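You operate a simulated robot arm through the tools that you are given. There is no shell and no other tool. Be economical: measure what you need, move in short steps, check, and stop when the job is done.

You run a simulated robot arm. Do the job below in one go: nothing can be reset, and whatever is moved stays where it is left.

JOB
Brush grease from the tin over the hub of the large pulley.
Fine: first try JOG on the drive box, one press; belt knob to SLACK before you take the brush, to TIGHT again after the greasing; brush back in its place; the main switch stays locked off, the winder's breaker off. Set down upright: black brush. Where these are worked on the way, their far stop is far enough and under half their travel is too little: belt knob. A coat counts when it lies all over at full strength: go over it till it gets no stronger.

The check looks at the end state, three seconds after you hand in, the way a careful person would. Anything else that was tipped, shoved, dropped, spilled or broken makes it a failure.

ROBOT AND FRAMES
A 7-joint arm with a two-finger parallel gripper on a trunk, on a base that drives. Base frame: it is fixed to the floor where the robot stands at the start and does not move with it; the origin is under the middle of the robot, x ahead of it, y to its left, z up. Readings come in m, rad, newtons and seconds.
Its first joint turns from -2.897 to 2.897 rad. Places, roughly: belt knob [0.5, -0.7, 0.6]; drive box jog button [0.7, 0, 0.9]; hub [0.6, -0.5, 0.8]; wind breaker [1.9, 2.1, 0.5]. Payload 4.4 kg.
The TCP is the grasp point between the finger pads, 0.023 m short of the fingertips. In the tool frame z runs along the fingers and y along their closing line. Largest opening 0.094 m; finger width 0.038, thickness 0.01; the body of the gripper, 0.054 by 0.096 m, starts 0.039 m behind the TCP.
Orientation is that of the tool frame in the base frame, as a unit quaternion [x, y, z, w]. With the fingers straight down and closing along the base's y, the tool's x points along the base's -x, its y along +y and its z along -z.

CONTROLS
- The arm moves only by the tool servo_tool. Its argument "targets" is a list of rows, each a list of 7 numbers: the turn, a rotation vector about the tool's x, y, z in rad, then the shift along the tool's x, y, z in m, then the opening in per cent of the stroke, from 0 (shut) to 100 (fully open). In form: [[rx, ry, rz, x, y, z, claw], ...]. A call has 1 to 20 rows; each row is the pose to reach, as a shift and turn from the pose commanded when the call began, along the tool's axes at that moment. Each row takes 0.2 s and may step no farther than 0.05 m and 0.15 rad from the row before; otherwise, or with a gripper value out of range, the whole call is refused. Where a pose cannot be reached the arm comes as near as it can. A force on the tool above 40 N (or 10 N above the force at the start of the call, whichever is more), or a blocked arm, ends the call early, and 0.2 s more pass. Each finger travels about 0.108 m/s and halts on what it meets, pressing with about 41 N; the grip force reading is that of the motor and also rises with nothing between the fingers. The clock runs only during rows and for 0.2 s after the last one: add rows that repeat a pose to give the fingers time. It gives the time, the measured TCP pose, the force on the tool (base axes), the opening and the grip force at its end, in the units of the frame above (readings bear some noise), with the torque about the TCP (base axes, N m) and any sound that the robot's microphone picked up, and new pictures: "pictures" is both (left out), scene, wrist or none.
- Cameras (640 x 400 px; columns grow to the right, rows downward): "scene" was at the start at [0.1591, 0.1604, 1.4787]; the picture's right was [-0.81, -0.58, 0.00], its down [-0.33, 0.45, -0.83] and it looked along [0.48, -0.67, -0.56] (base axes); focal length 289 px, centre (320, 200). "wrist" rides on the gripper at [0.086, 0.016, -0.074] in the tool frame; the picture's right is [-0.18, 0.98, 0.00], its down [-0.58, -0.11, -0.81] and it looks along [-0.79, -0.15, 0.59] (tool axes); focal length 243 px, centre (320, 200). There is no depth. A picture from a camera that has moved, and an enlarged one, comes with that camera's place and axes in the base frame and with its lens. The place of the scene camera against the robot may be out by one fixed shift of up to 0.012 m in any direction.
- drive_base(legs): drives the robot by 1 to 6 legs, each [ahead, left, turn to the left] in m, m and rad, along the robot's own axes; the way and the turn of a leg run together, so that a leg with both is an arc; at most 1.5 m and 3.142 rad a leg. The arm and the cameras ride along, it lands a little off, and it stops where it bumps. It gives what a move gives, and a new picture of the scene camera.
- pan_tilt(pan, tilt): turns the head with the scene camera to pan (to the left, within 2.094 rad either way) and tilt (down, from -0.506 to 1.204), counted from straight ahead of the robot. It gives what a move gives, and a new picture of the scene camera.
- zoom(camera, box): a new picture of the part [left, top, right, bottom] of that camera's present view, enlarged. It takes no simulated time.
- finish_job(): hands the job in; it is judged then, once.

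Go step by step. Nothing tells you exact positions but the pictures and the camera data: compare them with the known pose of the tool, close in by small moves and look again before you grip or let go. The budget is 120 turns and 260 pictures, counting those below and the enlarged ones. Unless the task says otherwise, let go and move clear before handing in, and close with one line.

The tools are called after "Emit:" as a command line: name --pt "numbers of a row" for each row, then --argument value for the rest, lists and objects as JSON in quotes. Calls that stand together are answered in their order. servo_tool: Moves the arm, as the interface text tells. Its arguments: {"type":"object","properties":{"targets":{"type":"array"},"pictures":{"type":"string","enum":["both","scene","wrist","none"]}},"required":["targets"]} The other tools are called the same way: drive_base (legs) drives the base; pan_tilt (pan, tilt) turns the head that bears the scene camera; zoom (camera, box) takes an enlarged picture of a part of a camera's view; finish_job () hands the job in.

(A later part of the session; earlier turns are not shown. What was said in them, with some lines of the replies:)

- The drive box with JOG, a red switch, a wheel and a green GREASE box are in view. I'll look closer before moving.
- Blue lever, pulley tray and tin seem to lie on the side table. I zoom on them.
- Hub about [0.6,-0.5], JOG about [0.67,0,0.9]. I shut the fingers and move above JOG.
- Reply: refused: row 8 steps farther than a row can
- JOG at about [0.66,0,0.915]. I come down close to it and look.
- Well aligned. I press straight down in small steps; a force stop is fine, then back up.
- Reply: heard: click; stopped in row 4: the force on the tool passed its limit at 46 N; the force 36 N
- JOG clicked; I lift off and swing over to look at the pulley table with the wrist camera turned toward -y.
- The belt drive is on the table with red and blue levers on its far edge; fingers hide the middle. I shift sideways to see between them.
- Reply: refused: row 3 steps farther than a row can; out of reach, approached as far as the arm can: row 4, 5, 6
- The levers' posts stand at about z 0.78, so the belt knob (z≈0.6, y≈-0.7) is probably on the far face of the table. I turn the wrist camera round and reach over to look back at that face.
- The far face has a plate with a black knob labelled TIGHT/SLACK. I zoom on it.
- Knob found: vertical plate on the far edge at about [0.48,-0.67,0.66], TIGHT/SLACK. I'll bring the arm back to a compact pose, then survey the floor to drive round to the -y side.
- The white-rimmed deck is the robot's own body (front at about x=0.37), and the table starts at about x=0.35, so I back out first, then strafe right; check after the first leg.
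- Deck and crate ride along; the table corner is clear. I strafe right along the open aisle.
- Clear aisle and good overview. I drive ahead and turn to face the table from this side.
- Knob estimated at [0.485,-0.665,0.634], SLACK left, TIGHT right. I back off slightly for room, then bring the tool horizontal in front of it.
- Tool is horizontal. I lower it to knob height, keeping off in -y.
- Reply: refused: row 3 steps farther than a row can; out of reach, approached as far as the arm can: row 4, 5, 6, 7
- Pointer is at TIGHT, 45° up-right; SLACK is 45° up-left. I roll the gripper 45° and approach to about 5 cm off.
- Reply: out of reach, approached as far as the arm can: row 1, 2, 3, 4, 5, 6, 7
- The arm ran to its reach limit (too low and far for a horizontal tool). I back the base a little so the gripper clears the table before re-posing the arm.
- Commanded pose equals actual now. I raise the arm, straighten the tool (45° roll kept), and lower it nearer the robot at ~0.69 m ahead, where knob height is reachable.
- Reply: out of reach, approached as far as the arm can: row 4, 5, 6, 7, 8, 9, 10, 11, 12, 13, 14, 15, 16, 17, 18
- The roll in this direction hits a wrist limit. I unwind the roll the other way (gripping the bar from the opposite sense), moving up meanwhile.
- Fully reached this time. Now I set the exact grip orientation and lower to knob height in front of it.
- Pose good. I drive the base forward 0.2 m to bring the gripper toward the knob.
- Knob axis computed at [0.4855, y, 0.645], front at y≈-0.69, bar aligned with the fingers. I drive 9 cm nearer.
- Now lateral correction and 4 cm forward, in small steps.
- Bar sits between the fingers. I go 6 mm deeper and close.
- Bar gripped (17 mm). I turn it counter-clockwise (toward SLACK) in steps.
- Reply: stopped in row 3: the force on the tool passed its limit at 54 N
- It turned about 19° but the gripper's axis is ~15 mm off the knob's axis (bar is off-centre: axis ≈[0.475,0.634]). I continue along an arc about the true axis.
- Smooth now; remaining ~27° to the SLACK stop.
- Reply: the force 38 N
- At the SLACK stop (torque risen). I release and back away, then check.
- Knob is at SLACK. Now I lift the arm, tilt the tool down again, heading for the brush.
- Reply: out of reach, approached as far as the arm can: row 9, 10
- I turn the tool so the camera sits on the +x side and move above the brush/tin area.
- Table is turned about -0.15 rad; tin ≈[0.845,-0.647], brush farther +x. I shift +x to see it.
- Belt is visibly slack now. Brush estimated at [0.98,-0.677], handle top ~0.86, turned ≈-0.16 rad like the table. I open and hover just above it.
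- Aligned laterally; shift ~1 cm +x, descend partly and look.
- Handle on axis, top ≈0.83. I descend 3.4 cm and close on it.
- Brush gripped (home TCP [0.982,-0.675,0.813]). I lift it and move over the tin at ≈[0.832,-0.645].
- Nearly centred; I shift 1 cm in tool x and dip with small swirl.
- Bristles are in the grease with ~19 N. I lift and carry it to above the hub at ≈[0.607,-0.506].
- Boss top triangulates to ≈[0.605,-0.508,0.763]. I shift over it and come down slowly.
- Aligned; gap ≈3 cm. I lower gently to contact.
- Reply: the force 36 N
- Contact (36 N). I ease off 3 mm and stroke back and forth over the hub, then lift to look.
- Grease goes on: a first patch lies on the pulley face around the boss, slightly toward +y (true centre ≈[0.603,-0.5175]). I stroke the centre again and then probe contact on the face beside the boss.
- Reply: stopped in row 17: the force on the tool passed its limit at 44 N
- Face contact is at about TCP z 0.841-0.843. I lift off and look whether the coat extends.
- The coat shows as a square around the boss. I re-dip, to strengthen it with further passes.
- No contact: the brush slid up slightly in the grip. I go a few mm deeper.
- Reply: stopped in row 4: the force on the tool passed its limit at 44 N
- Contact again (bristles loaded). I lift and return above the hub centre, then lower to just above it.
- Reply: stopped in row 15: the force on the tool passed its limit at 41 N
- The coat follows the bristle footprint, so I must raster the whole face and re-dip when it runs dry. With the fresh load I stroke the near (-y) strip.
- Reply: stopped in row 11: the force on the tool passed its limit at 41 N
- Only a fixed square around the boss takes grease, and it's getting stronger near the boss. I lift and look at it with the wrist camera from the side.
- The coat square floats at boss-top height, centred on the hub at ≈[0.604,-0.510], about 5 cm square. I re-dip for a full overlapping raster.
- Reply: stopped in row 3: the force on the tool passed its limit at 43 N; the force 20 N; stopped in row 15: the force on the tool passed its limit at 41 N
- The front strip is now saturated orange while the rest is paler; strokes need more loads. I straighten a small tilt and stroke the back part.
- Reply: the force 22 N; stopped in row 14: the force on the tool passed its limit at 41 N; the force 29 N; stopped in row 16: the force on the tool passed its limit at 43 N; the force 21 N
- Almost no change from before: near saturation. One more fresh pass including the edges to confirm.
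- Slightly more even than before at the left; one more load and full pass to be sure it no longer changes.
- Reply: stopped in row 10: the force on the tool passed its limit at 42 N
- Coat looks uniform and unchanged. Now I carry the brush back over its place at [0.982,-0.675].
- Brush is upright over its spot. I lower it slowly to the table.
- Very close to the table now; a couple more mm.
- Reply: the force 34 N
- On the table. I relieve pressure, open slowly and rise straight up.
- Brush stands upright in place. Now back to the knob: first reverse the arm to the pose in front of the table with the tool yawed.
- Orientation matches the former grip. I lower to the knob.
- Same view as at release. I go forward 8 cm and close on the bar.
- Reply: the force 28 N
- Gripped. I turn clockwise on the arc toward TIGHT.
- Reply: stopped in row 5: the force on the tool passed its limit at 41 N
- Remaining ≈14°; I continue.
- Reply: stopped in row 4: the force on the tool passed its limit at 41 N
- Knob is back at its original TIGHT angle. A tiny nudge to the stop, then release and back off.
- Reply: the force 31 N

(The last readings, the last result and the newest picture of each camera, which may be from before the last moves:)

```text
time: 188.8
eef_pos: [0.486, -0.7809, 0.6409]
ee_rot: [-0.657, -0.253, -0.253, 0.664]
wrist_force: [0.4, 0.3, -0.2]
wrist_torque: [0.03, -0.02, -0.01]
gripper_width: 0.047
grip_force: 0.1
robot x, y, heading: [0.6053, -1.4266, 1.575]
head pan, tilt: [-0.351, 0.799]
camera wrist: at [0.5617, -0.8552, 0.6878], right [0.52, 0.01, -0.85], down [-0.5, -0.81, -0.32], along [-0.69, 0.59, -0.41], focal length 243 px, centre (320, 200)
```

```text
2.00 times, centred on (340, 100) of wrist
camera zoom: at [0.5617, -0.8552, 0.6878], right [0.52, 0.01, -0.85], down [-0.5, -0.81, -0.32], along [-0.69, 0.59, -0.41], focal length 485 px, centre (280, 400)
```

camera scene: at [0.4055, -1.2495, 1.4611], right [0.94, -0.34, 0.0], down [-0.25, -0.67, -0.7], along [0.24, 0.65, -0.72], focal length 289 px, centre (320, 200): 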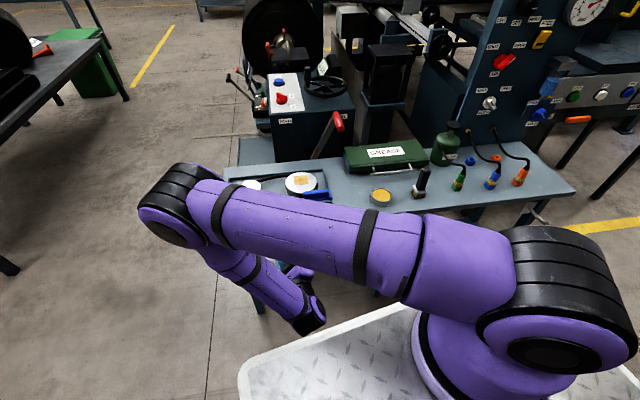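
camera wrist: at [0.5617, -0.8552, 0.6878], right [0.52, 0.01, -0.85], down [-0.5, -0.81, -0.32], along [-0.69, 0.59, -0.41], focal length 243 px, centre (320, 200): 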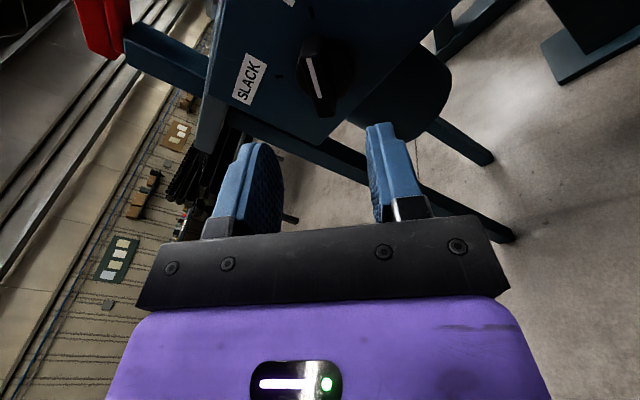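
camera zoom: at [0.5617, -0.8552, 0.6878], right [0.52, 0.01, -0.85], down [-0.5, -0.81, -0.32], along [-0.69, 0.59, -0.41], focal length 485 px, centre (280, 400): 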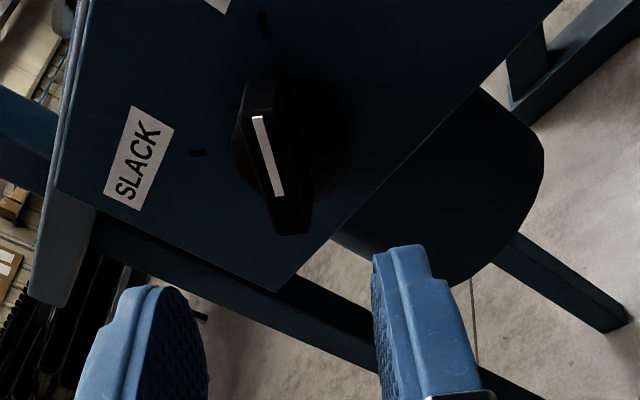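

Knob is at TIGHT. I back the base off and take a last look at belt, coat and brush.

Emit:
drive_base --legs '[[-0.12, 0, 0]]'

Emit:
zoom --camera "scene" --box '[200, 120, 440, 270]'

Emit:
zoom --camera "scene" --box '[255, 150, 325, 200]'

```text
time: 190.1
eef_pos: [0.4858, -0.9043, 0.6415]
ee_rot: [-0.657, -0.252, -0.254, 0.664]
wrist_force: [0.0, -0.3, 0.0]
wrist_torque: [-0.01, 0.02, 0.02]
gripper_width: 0.0471
grip_force: 0.0
robot x, y, heading: [0.6091, -1.5475, 1.572]
head pan, tilt: [-0.351, 0.799]
camera scene: at [0.4055, -1.3735, 1.4611], right [0.94, -0.34, 0.0], down [-0.25, -0.67, -0.7], along [0.24, 0.65, -0.72], focal length 289 px, centre (320, 200)
```

scene: 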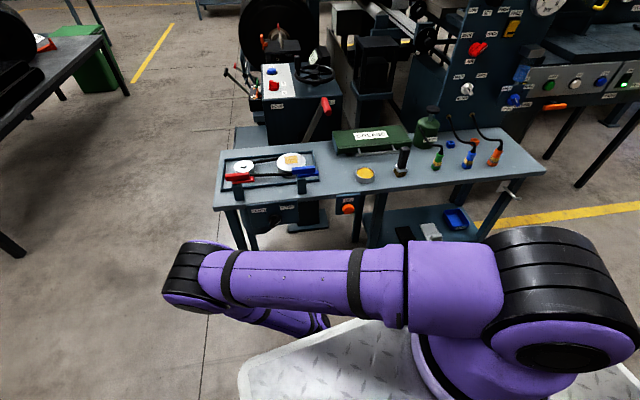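

```text
2.67 times, centred on (320, 195) of scene
camera zoom: at [0.4055, -1.3735, 1.4611], right [0.94, -0.34, 0.0], down [-0.25, -0.67, -0.7], along [0.24, 0.65, -0.72], focal length 771 px, centre (320, 213)
```

zoom: 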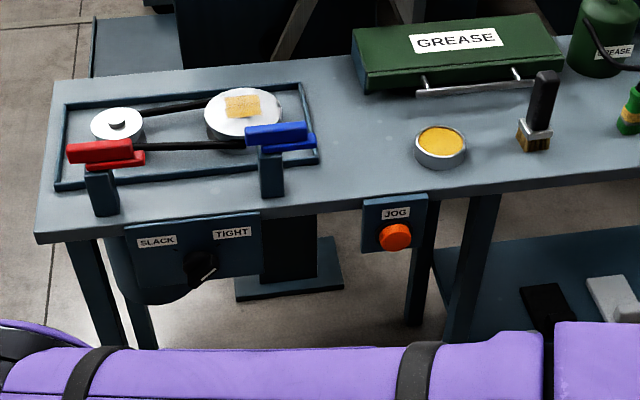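

```text
8.00 times, centred on (290, 175) of scene
camera zoom: at [0.4055, -1.3735, 1.4611], right [0.94, -0.34, 0.0], down [-0.25, -0.67, -0.7], along [0.24, 0.65, -0.72], focal length 2313 px, centre (560, 400)
```

zoom: 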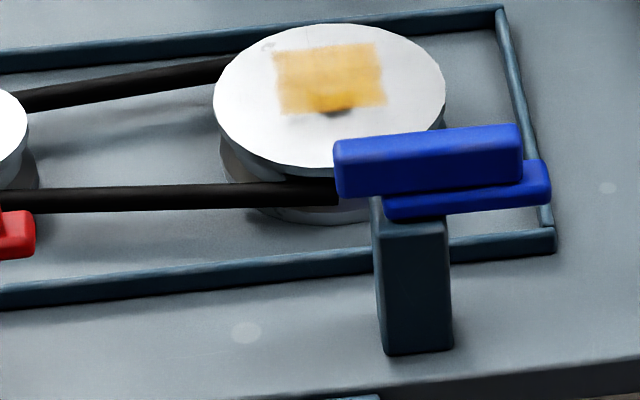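

Belt taut, coat in place, brush upright. I check the winder's breaker state at about [1.9,2.1,0.5] before handing in.

Emit:
pan_tilt --pan -0.38 --tilt 0.25

Emit:
zoom --camera "scene" --box '[200, 100, 440, 300]'

```text
time: 191.0
eef_pos: [0.4863, -0.9041, 0.6415]
ee_rot: [-0.657, -0.253, -0.253, 0.664]
wrist_force: [0.1, 0.0, 0.3]
wrist_torque: [0.0, 0.02, 0.0]
gripper_width: 0.0471
grip_force: 0.0
robot x, y, heading: [0.6085, -1.547, 1.571]
head pan, tilt: [-0.38, 0.25]
camera scene: at [0.4125, -1.3626, 1.5101], right [0.93, -0.37, 0.0], down [-0.09, -0.23, -0.97], along [0.36, 0.9, -0.25], focal length 289 px, centre (320, 200)
```

scene: 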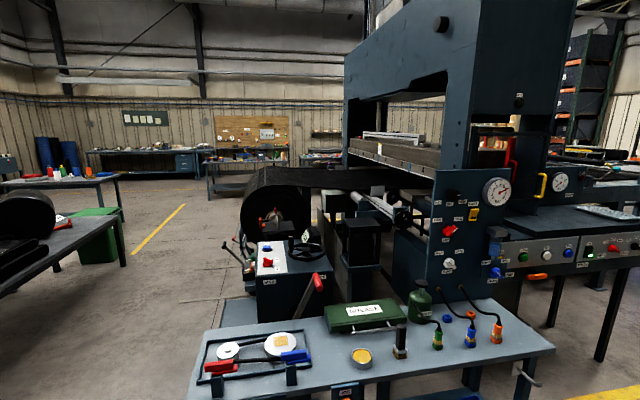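

```text
2.00 times, centred on (320, 200) of scene
camera zoom: at [0.4125, -1.3626, 1.5101], right [0.93, -0.37, 0.0], down [-0.09, -0.23, -0.97], along [0.36, 0.9, -0.25], focal length 578 px, centre (320, 200)
```

zoom: 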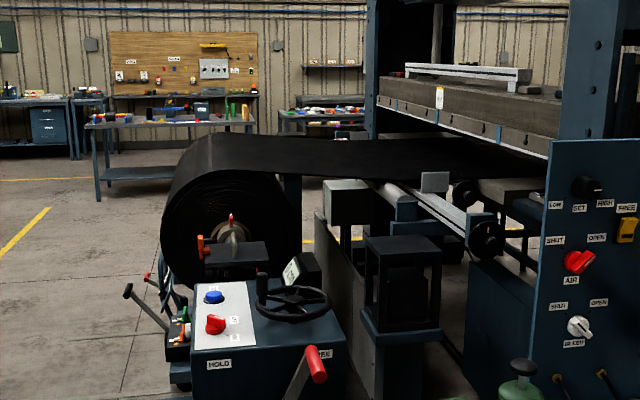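

The breaker is hidden behind the machine. I raise the arm to a travel pose, then go round to look at it.

Emit:
servo_tool --pt "0 0 0 0.027 -0.03 0 50" --pt "-0.1 -0.09 0 0.054 -0.06 0 50" --pt "-0.2 -0.18 0 0.08 -0.09 0 50" --pt "-0.3 -0.27 0 0.107 -0.12 0 50" --pt "-0.4 -0.36 0 0.134 -0.15 0 50" --pt "-0.5 -0.45 0 0.16 -0.18 0 50" --pt "-0.6 -0.54 0 0.187 -0.21 0 30" --pt "-0.7 -0.63 0 0.214 -0.24 0 10" --pt "-0.8 -0.722 0 0.24 -0.27 0 0" --pt "-0.9 -0.812 0 0.267 -0.3 0 0" --pt "-1.0 -0.902 0 0.29 -0.325 0 0" --pt "-1.1 -0.993 0 0.315 -0.352 0 0" --pt "-1.167 -1.053 0 0.34 -0.378 0 0" --pt "-1.167 -1.053 0 0.365 -0.405 0 0" --pt "-1.167 -1.053 0 0.365 -0.405 0 0" --pictures "none"

Emit:
pan_tilt --pan 1.0 --tilt 0.35

Emit:
pan_tilt --pan -0.9 --tilt 0.35

```text
time: 194.2
eef_pos: [0.487, -0.9111, 1.1859]
ee_rot: [0.933, 0.36, 0.0, -0.005]
wrist_force: [0.2, 0.2, -0.2]
wrist_torque: [0.02, -0.01, 0.04]
gripper_width: 0.0001
grip_force: 40.7
robot x, y, heading: [0.6077, -1.5469, 1.572]
head pan, tilt: [-0.38, 0.25]
```

```text
time: 195.8
eef_pos: [0.4874, -0.9114, 1.1855]
ee_rot: [0.933, 0.36, 0.0, -0.005]
wrist_force: [0.0, 0.0, 0.0]
wrist_torque: [0.0, 0.0, -0.01]
gripper_width: 0.0003
grip_force: 41.2
robot x, y, heading: [0.6052, -1.5456, 1.575]
head pan, tilt: [1.0, 0.351]
camera scene: at [0.2996, -1.3989, 1.5008], right [0.54, 0.84, 0.0], down [0.29, -0.19, -0.94], along [-0.79, 0.51, -0.34], focal length 289 px, centre (320, 200)
```

scene: 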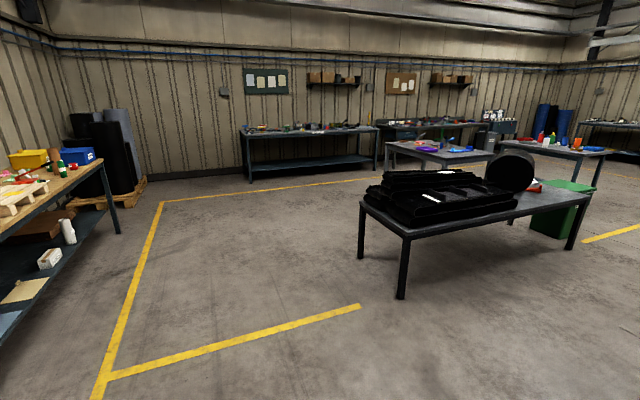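

```text
time: 197.6
eef_pos: [0.4856, -0.9124, 1.1853]
ee_rot: [0.933, 0.36, 0.0, -0.005]
wrist_force: [-0.3, -0.9, 0.4]
wrist_torque: [0.0, -0.03, 0.0]
gripper_width: 0.0
grip_force: 40.7
robot x, y, heading: [0.6059, -1.5468, 1.565]
head pan, tilt: [-0.901, 0.351]
camera scene: at [0.4508, -1.3914, 1.5008], right [0.62, -0.78, 0.0], down [-0.27, -0.21, -0.94], along [0.74, 0.58, -0.34], focal length 289 px, centre (320, 200)
```

scene: 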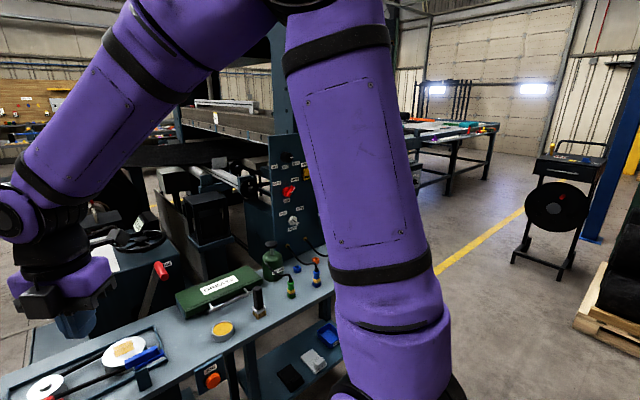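

I go round by the aisle on the left and look from there.

Emit:
drive_base --legs '[[0, 1.0, 0], [1.3, 0, 0]]'

Emit:
pan_tilt --pan -0.8 --tilt 0.3

```text
time: 208.9
eef_pos: [-0.5152, 0.3825, 1.1854]
ee_rot: [0.933, 0.36, 0.0, -0.005]
wrist_force: [-0.4, -0.3, -0.1]
wrist_torque: [-0.03, 0.02, -0.01]
gripper_width: 0.0
grip_force: 41.3
robot x, y, heading: [-0.3964, -0.2526, 1.571]
head pan, tilt: [-0.901, 0.351]
camera scene: at [-0.5522, -0.0972, 1.5008], right [0.62, -0.78, 0.0], down [-0.27, -0.21, -0.94], along [0.74, 0.58, -0.34], focal length 289 px, centre (320, 200)
```

scene: 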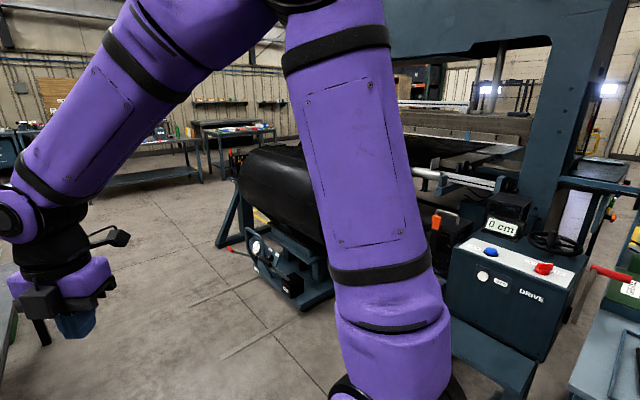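

```text
time: 209.6
eef_pos: [-0.5159, 0.3818, 1.185]
ee_rot: [0.933, 0.36, -0.001, -0.004]
wrist_force: [0.2, 0.8, 0.3]
wrist_torque: [0.01, 0.02, -0.02]
gripper_width: 0.0001
grip_force: 40.8
robot x, y, heading: [-0.3959, -0.25, 1.57]
head pan, tilt: [-0.799, 0.3]
camera scene: at [-0.5582, -0.09, 1.5055], right [0.7, -0.72, 0.0], down [-0.21, -0.21, -0.96], along [0.68, 0.67, -0.3], focal length 289 px, centre (320, 200)
```

scene: 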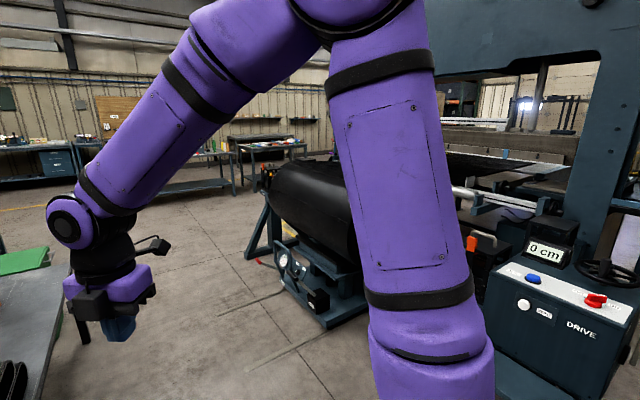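

Emit:
zoom --camera "scene" --box '[230, 170, 380, 330]'

Emit:
drive_base --legs '[[1.0, 0, 0]]'

Emit:
pan_tilt --pan -1.4 --tilt 0.35

```text
2.50 times, centred on (305, 250) of scene
camera zoom: at [-0.5582, -0.09, 1.5055], right [0.7, -0.72, 0.0], down [-0.21, -0.21, -0.96], along [0.68, 0.67, -0.3], focal length 723 px, centre (358, 75)
```

zoom: 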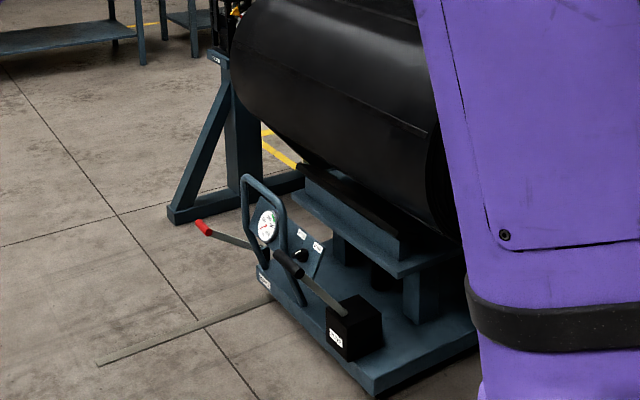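

```text
time: 214.8
eef_pos: [-0.5192, 1.3899, 1.1852]
ee_rot: [0.933, 0.36, 0.0, -0.005]
wrist_force: [0.4, 0.3, -0.4]
wrist_torque: [0.0, 0.02, -0.02]
gripper_width: 0.0
grip_force: 41.1
robot x, y, heading: [-0.397, 0.7563, 1.577]
head pan, tilt: [-0.799, 0.3]
camera scene: at [-0.5594, 0.917, 1.5055], right [0.7, -0.72, 0.0], down [-0.21, -0.21, -0.96], along [0.68, 0.67, -0.3], focal length 289 px, centre (320, 200)
```

scene: 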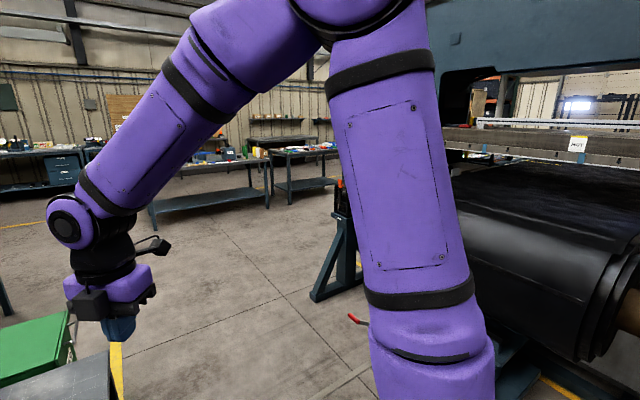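

```text
time: 215.8
eef_pos: [-0.5177, 1.3888, 1.1859]
ee_rot: [0.933, 0.361, 0.0, -0.005]
wrist_force: [0.4, 0.0, 0.1]
wrist_torque: [0.0, 0.01, 0.02]
gripper_width: 0.0
grip_force: 41.1
robot x, y, heading: [-0.3983, 0.755, 1.57]
head pan, tilt: [-1.4, 0.351]
camera scene: at [-0.5345, 0.8678, 1.5008], right [0.17, -0.98, 0.0], down [-0.34, -0.06, -0.94], along [0.93, 0.16, -0.34], focal length 289 px, centre (320, 200)
```

scene: 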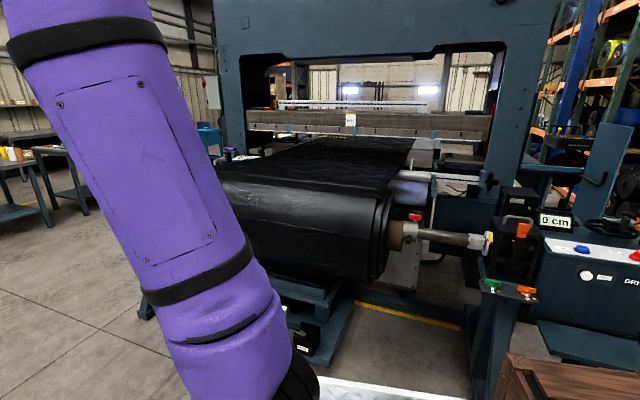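

Emit:
pan_tilt --pan -0.35 --tilt 0.55

Emit:
pan_tilt --pan 0.5 --tilt 0.5

```text
time: 217.1
eef_pos: [-0.5174, 1.3889, 1.1857]
ee_rot: [0.932, 0.361, 0.0, -0.005]
wrist_force: [0.1, -0.5, -0.4]
wrist_torque: [0.0, 0.01, 0.04]
gripper_width: 0.0
grip_force: 41.3
robot x, y, heading: [-0.3975, 0.7565, 1.572]
head pan, tilt: [-0.351, 0.55]
camera scene: at [-0.5954, 0.9361, 1.4825], right [0.94, -0.34, 0.0], down [-0.18, -0.49, -0.85], along [0.29, 0.8, -0.52], focal length 289 px, centre (320, 200)
```

scene: 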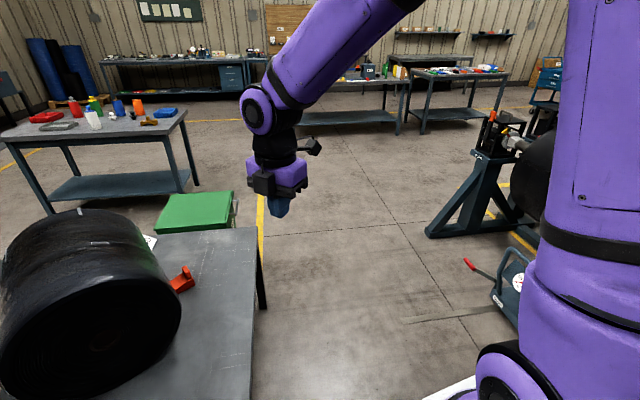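

```text
time: 218.3
eef_pos: [-0.5179, 1.3889, 1.1857]
ee_rot: [0.932, 0.361, 0.0, -0.004]
wrist_force: [-0.2, -0.6, 0.5]
wrist_torque: [-0.01, 0.04, 0.0]
gripper_width: 0.0
grip_force: 40.9
robot x, y, heading: [-0.4007, 0.7548, 1.573]
head pan, tilt: [0.499, 0.499]
camera scene: at [-0.6698, 0.9316, 1.4871], right [0.88, 0.48, 0.0], down [0.23, -0.42, -0.88], along [-0.42, 0.77, -0.48], focal length 289 px, centre (320, 200)
```

scene: 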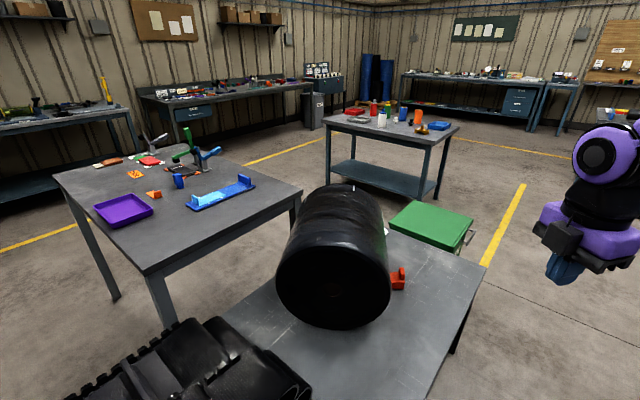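

The gap between table (edge x≈-0.54) and cart strip (x≈0.24) allows passage at x≈-0.15. I strafe right a bit and go ahead, then look right at the winder.

Emit:
drive_base --legs '[[0, -0.25, 0], [1.5, 0, 0]]'

Emit:
pan_tilt --pan -1.57 --tilt 0.4

```text
time: 227.2
eef_pos: [-0.2434, 2.8997, 1.1858]
ee_rot: [0.935, 0.355, 0.001, -0.005]
wrist_force: [0.6, 0.0, 0.1]
wrist_torque: [0.02, -0.03, -0.01]
gripper_width: 0.0
grip_force: 40.7
robot x, y, heading: [-0.1326, 2.2642, 1.56]
head pan, tilt: [0.499, 0.499]
camera scene: at [-0.4019, 2.445, 1.4871], right [0.88, 0.47, 0.0], down [0.22, -0.42, -0.88], along [-0.41, 0.78, -0.48], focal length 289 px, centre (320, 200)
```

scene: 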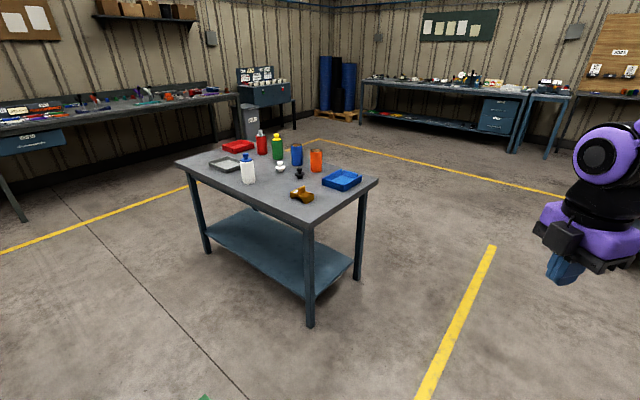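

```text
time: 229.2
eef_pos: [-0.2436, 2.8995, 1.1866]
ee_rot: [0.935, 0.354, 0.0, -0.005]
wrist_force: [-0.7, 0.1, -0.1]
wrist_torque: [0.0, 0.04, 0.03]
gripper_width: 0.0
grip_force: 40.9
robot x, y, heading: [-0.1335, 2.2648, 1.554]
head pan, tilt: [-1.571, 0.4]
camera scene: at [-0.2667, 2.3634, 1.4962], right [-0.01, -1.0, 0.0], down [-0.39, 0.0, -0.92], along [0.92, -0.01, -0.39], focal length 289 px, centre (320, 200)
```

scene: 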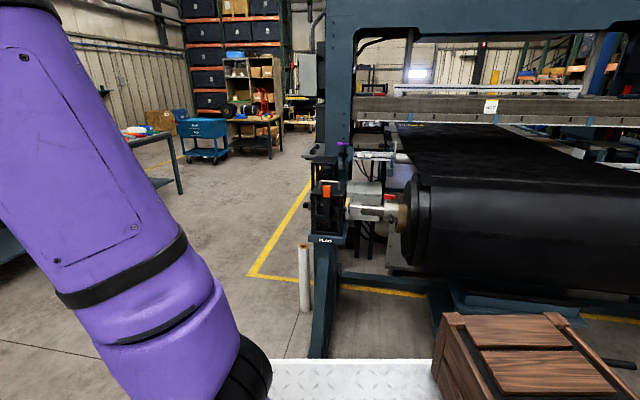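

Emit:
zoom --camera "scene" --box '[300, 140, 420, 270]'

```text
3.08 times, centred on (360, 205) of scene
camera zoom: at [-0.2667, 2.3634, 1.4962], right [-0.01, -1.0, 0.0], down [-0.39, 0.0, -0.92], along [0.92, -0.01, -0.39], focal length 890 px, centre (197, 185)
```

zoom: 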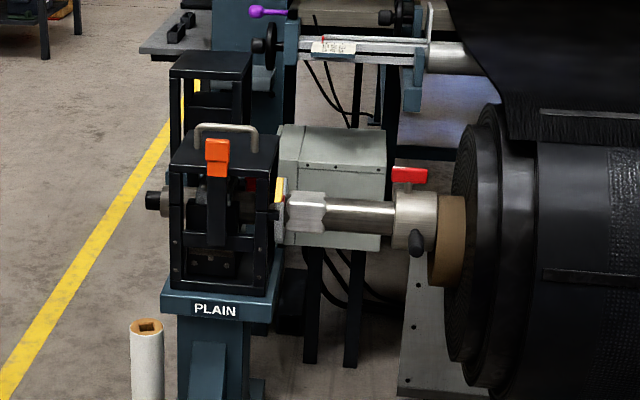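

A grey box on legs near [1.9,2.1] is probably the breaker. I go further ahead to see its +y face.

Emit:
drive_base --legs '[[1.15, 0, 0], [0, -0.9, 0]]'

Emit:
pan_tilt --pan -2.05 --tilt 0.5

Emit:
zoom --camera "scene" --box '[200, 80, 440, 280]'

```text
time: 239.3
eef_pos: [0.6654, 4.0242, 1.1863]
ee_rot: [0.935, 0.354, 0.0, -0.005]
wrist_force: [0.6, -0.5, -0.2]
wrist_torque: [-0.02, 0.01, 0.02]
gripper_width: 0.0
grip_force: 40.9
robot x, y, heading: [0.7805, 3.388, 1.555]
head pan, tilt: [-1.571, 0.4]
camera scene: at [0.6446, 3.4873, 1.4962], right [-0.01, -1.0, 0.0], down [-0.39, 0.0, -0.92], along [0.92, -0.01, -0.39], focal length 289 px, centre (320, 200)
```

scene: 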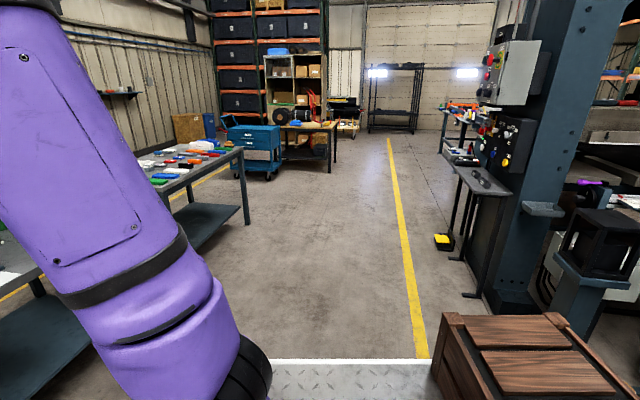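

```text
time: 240.2
eef_pos: [0.6674, 4.0241, 1.1846]
ee_rot: [0.935, 0.354, 0.0, -0.005]
wrist_force: [0.4, 0.6, -0.7]
wrist_torque: [0.01, -0.01, 0.01]
gripper_width: 0.0
grip_force: 41.6
robot x, y, heading: [0.7771, 3.3889, 1.559]
head pan, tilt: [-2.051, 0.499]
camera scene: at [0.6322, 3.4455, 1.4871], right [-0.47, -0.88, 0.0], down [-0.42, 0.23, -0.88], along [0.77, -0.41, -0.48], focal length 289 px, centre (320, 200)
```

scene: 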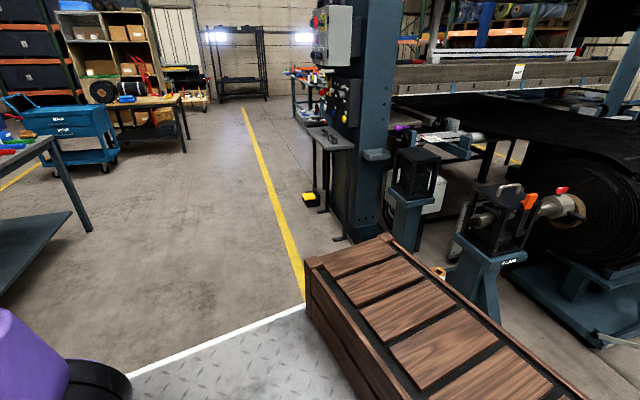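

```text
2.00 times, centred on (320, 180) of scene
camera zoom: at [0.6322, 3.4455, 1.4871], right [-0.47, -0.88, 0.0], down [-0.42, 0.23, -0.88], along [0.77, -0.41, -0.48], focal length 578 px, centre (320, 240)
```

zoom: 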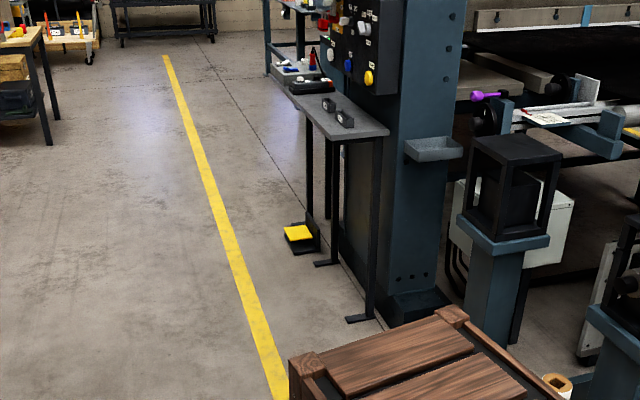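

Emit:
zoom --camera "scene" --box '[380, 130, 480, 240]'

Emit:
drive_base --legs '[[0, -0.8, 0]]'

```text
3.64 times, centred on (430, 185) of scene
camera zoom: at [0.6322, 3.4455, 1.4871], right [-0.47, -0.88, 0.0], down [-0.42, 0.23, -0.88], along [0.77, -0.41, -0.48], focal length 1052 px, centre (-80, 254)
```

zoom: 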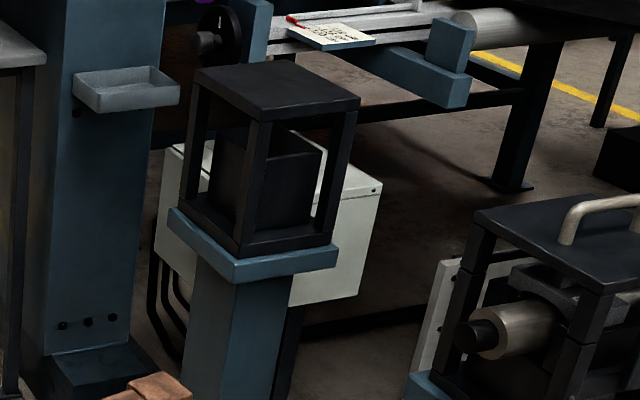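

```text
time: 244.5
eef_pos: [1.4889, 4.0067, 1.1863]
ee_rot: [0.94, 0.342, 0.0, -0.005]
wrist_force: [-1.3, -0.1, 0.6]
wrist_torque: [-0.01, -0.02, -0.02]
gripper_width: 0.0
grip_force: 40.9
robot x, y, heading: [1.5845, 3.3657, 1.534]
head pan, tilt: [-2.051, 0.499]
camera scene: at [1.4386, 3.4291, 1.4871], right [-0.5, -0.87, 0.0], down [-0.42, 0.24, -0.88], along [0.76, -0.44, -0.48], focal length 289 px, centre (320, 200)
```

scene: 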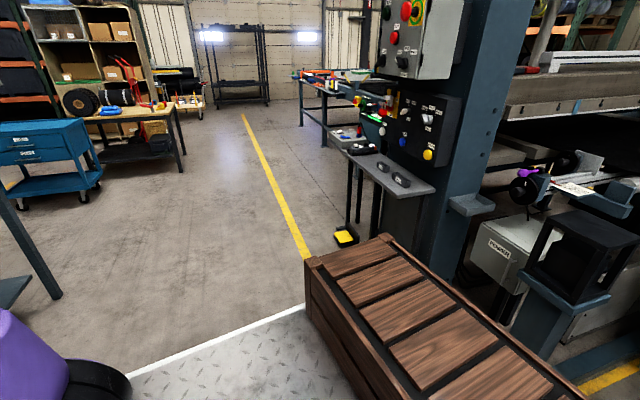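

Emit:
zoom --camera "scene" --box '[440, 180, 600, 320]'

Emit:
drive_base --legs '[[0.1, -0.7, 0.0], [0, 0, -0.5]]'

```text
2.86 times, centred on (520, 250) of scene
camera zoom: at [1.4386, 3.4291, 1.4871], right [-0.5, -0.87, 0.0], down [-0.42, 0.24, -0.88], along [0.76, -0.44, -0.48], focal length 826 px, centre (-251, 57)
```

zoom: 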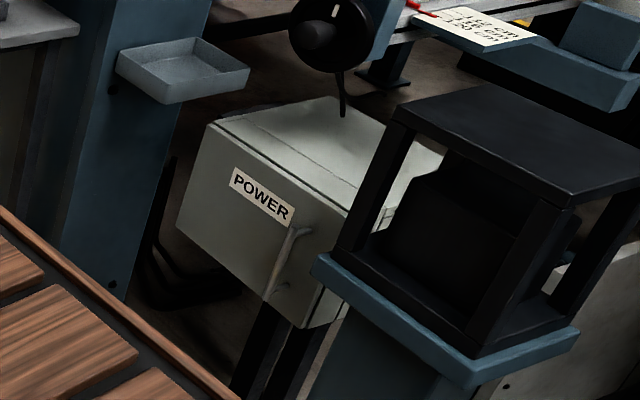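

```text
time: 249.9
eef_pos: [2.5273, 4.045, 1.1863]
ee_rot: [0.995, 0.097, 0.001, -0.004]
wrist_force: [0.5, -0.5, 0.7]
wrist_torque: [-0.01, 0.0, 0.0]
gripper_width: 0.0
grip_force: 41.0
robot x, y, heading: [2.3028, 3.4402, 1.03]
head pan, tilt: [-2.051, 0.499]
camera scene: at [2.2068, 3.566, 1.4871], right [-0.85, -0.52, 0.0], down [-0.25, 0.41, -0.88], along [0.46, -0.75, -0.48], focal length 289 px, centre (320, 200)
```

scene: 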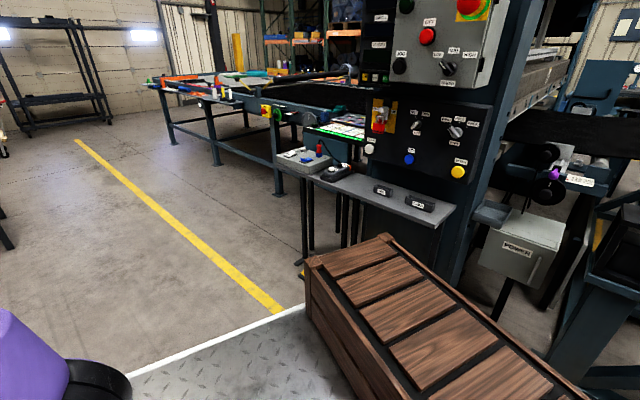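

The winder's breaker sits inside a closed POWER cabinet that I left shut, so I couldn't see its state. JOG gave only a click and nothing ran, and I touched neither the cabinet nor the main switch. The hub is coated, the belt knob is back at TIGHT, the brush stands upright in its place and the gripper is clear, so I'm handing in.

Emit:
finish_job

```text
The job is handed in.
```

The hub of the large pulley is greased, and repeat passes stopped making the coat stronger. I pressed JOG once first, set the belt knob to SLACK before taking the brush and back to TIGHT after, and stood the brush upright in its place. I left the main switch and the winder's breaker alone, but the breaker is inside a closed cabinet, so I didn't see for myself that it is off.
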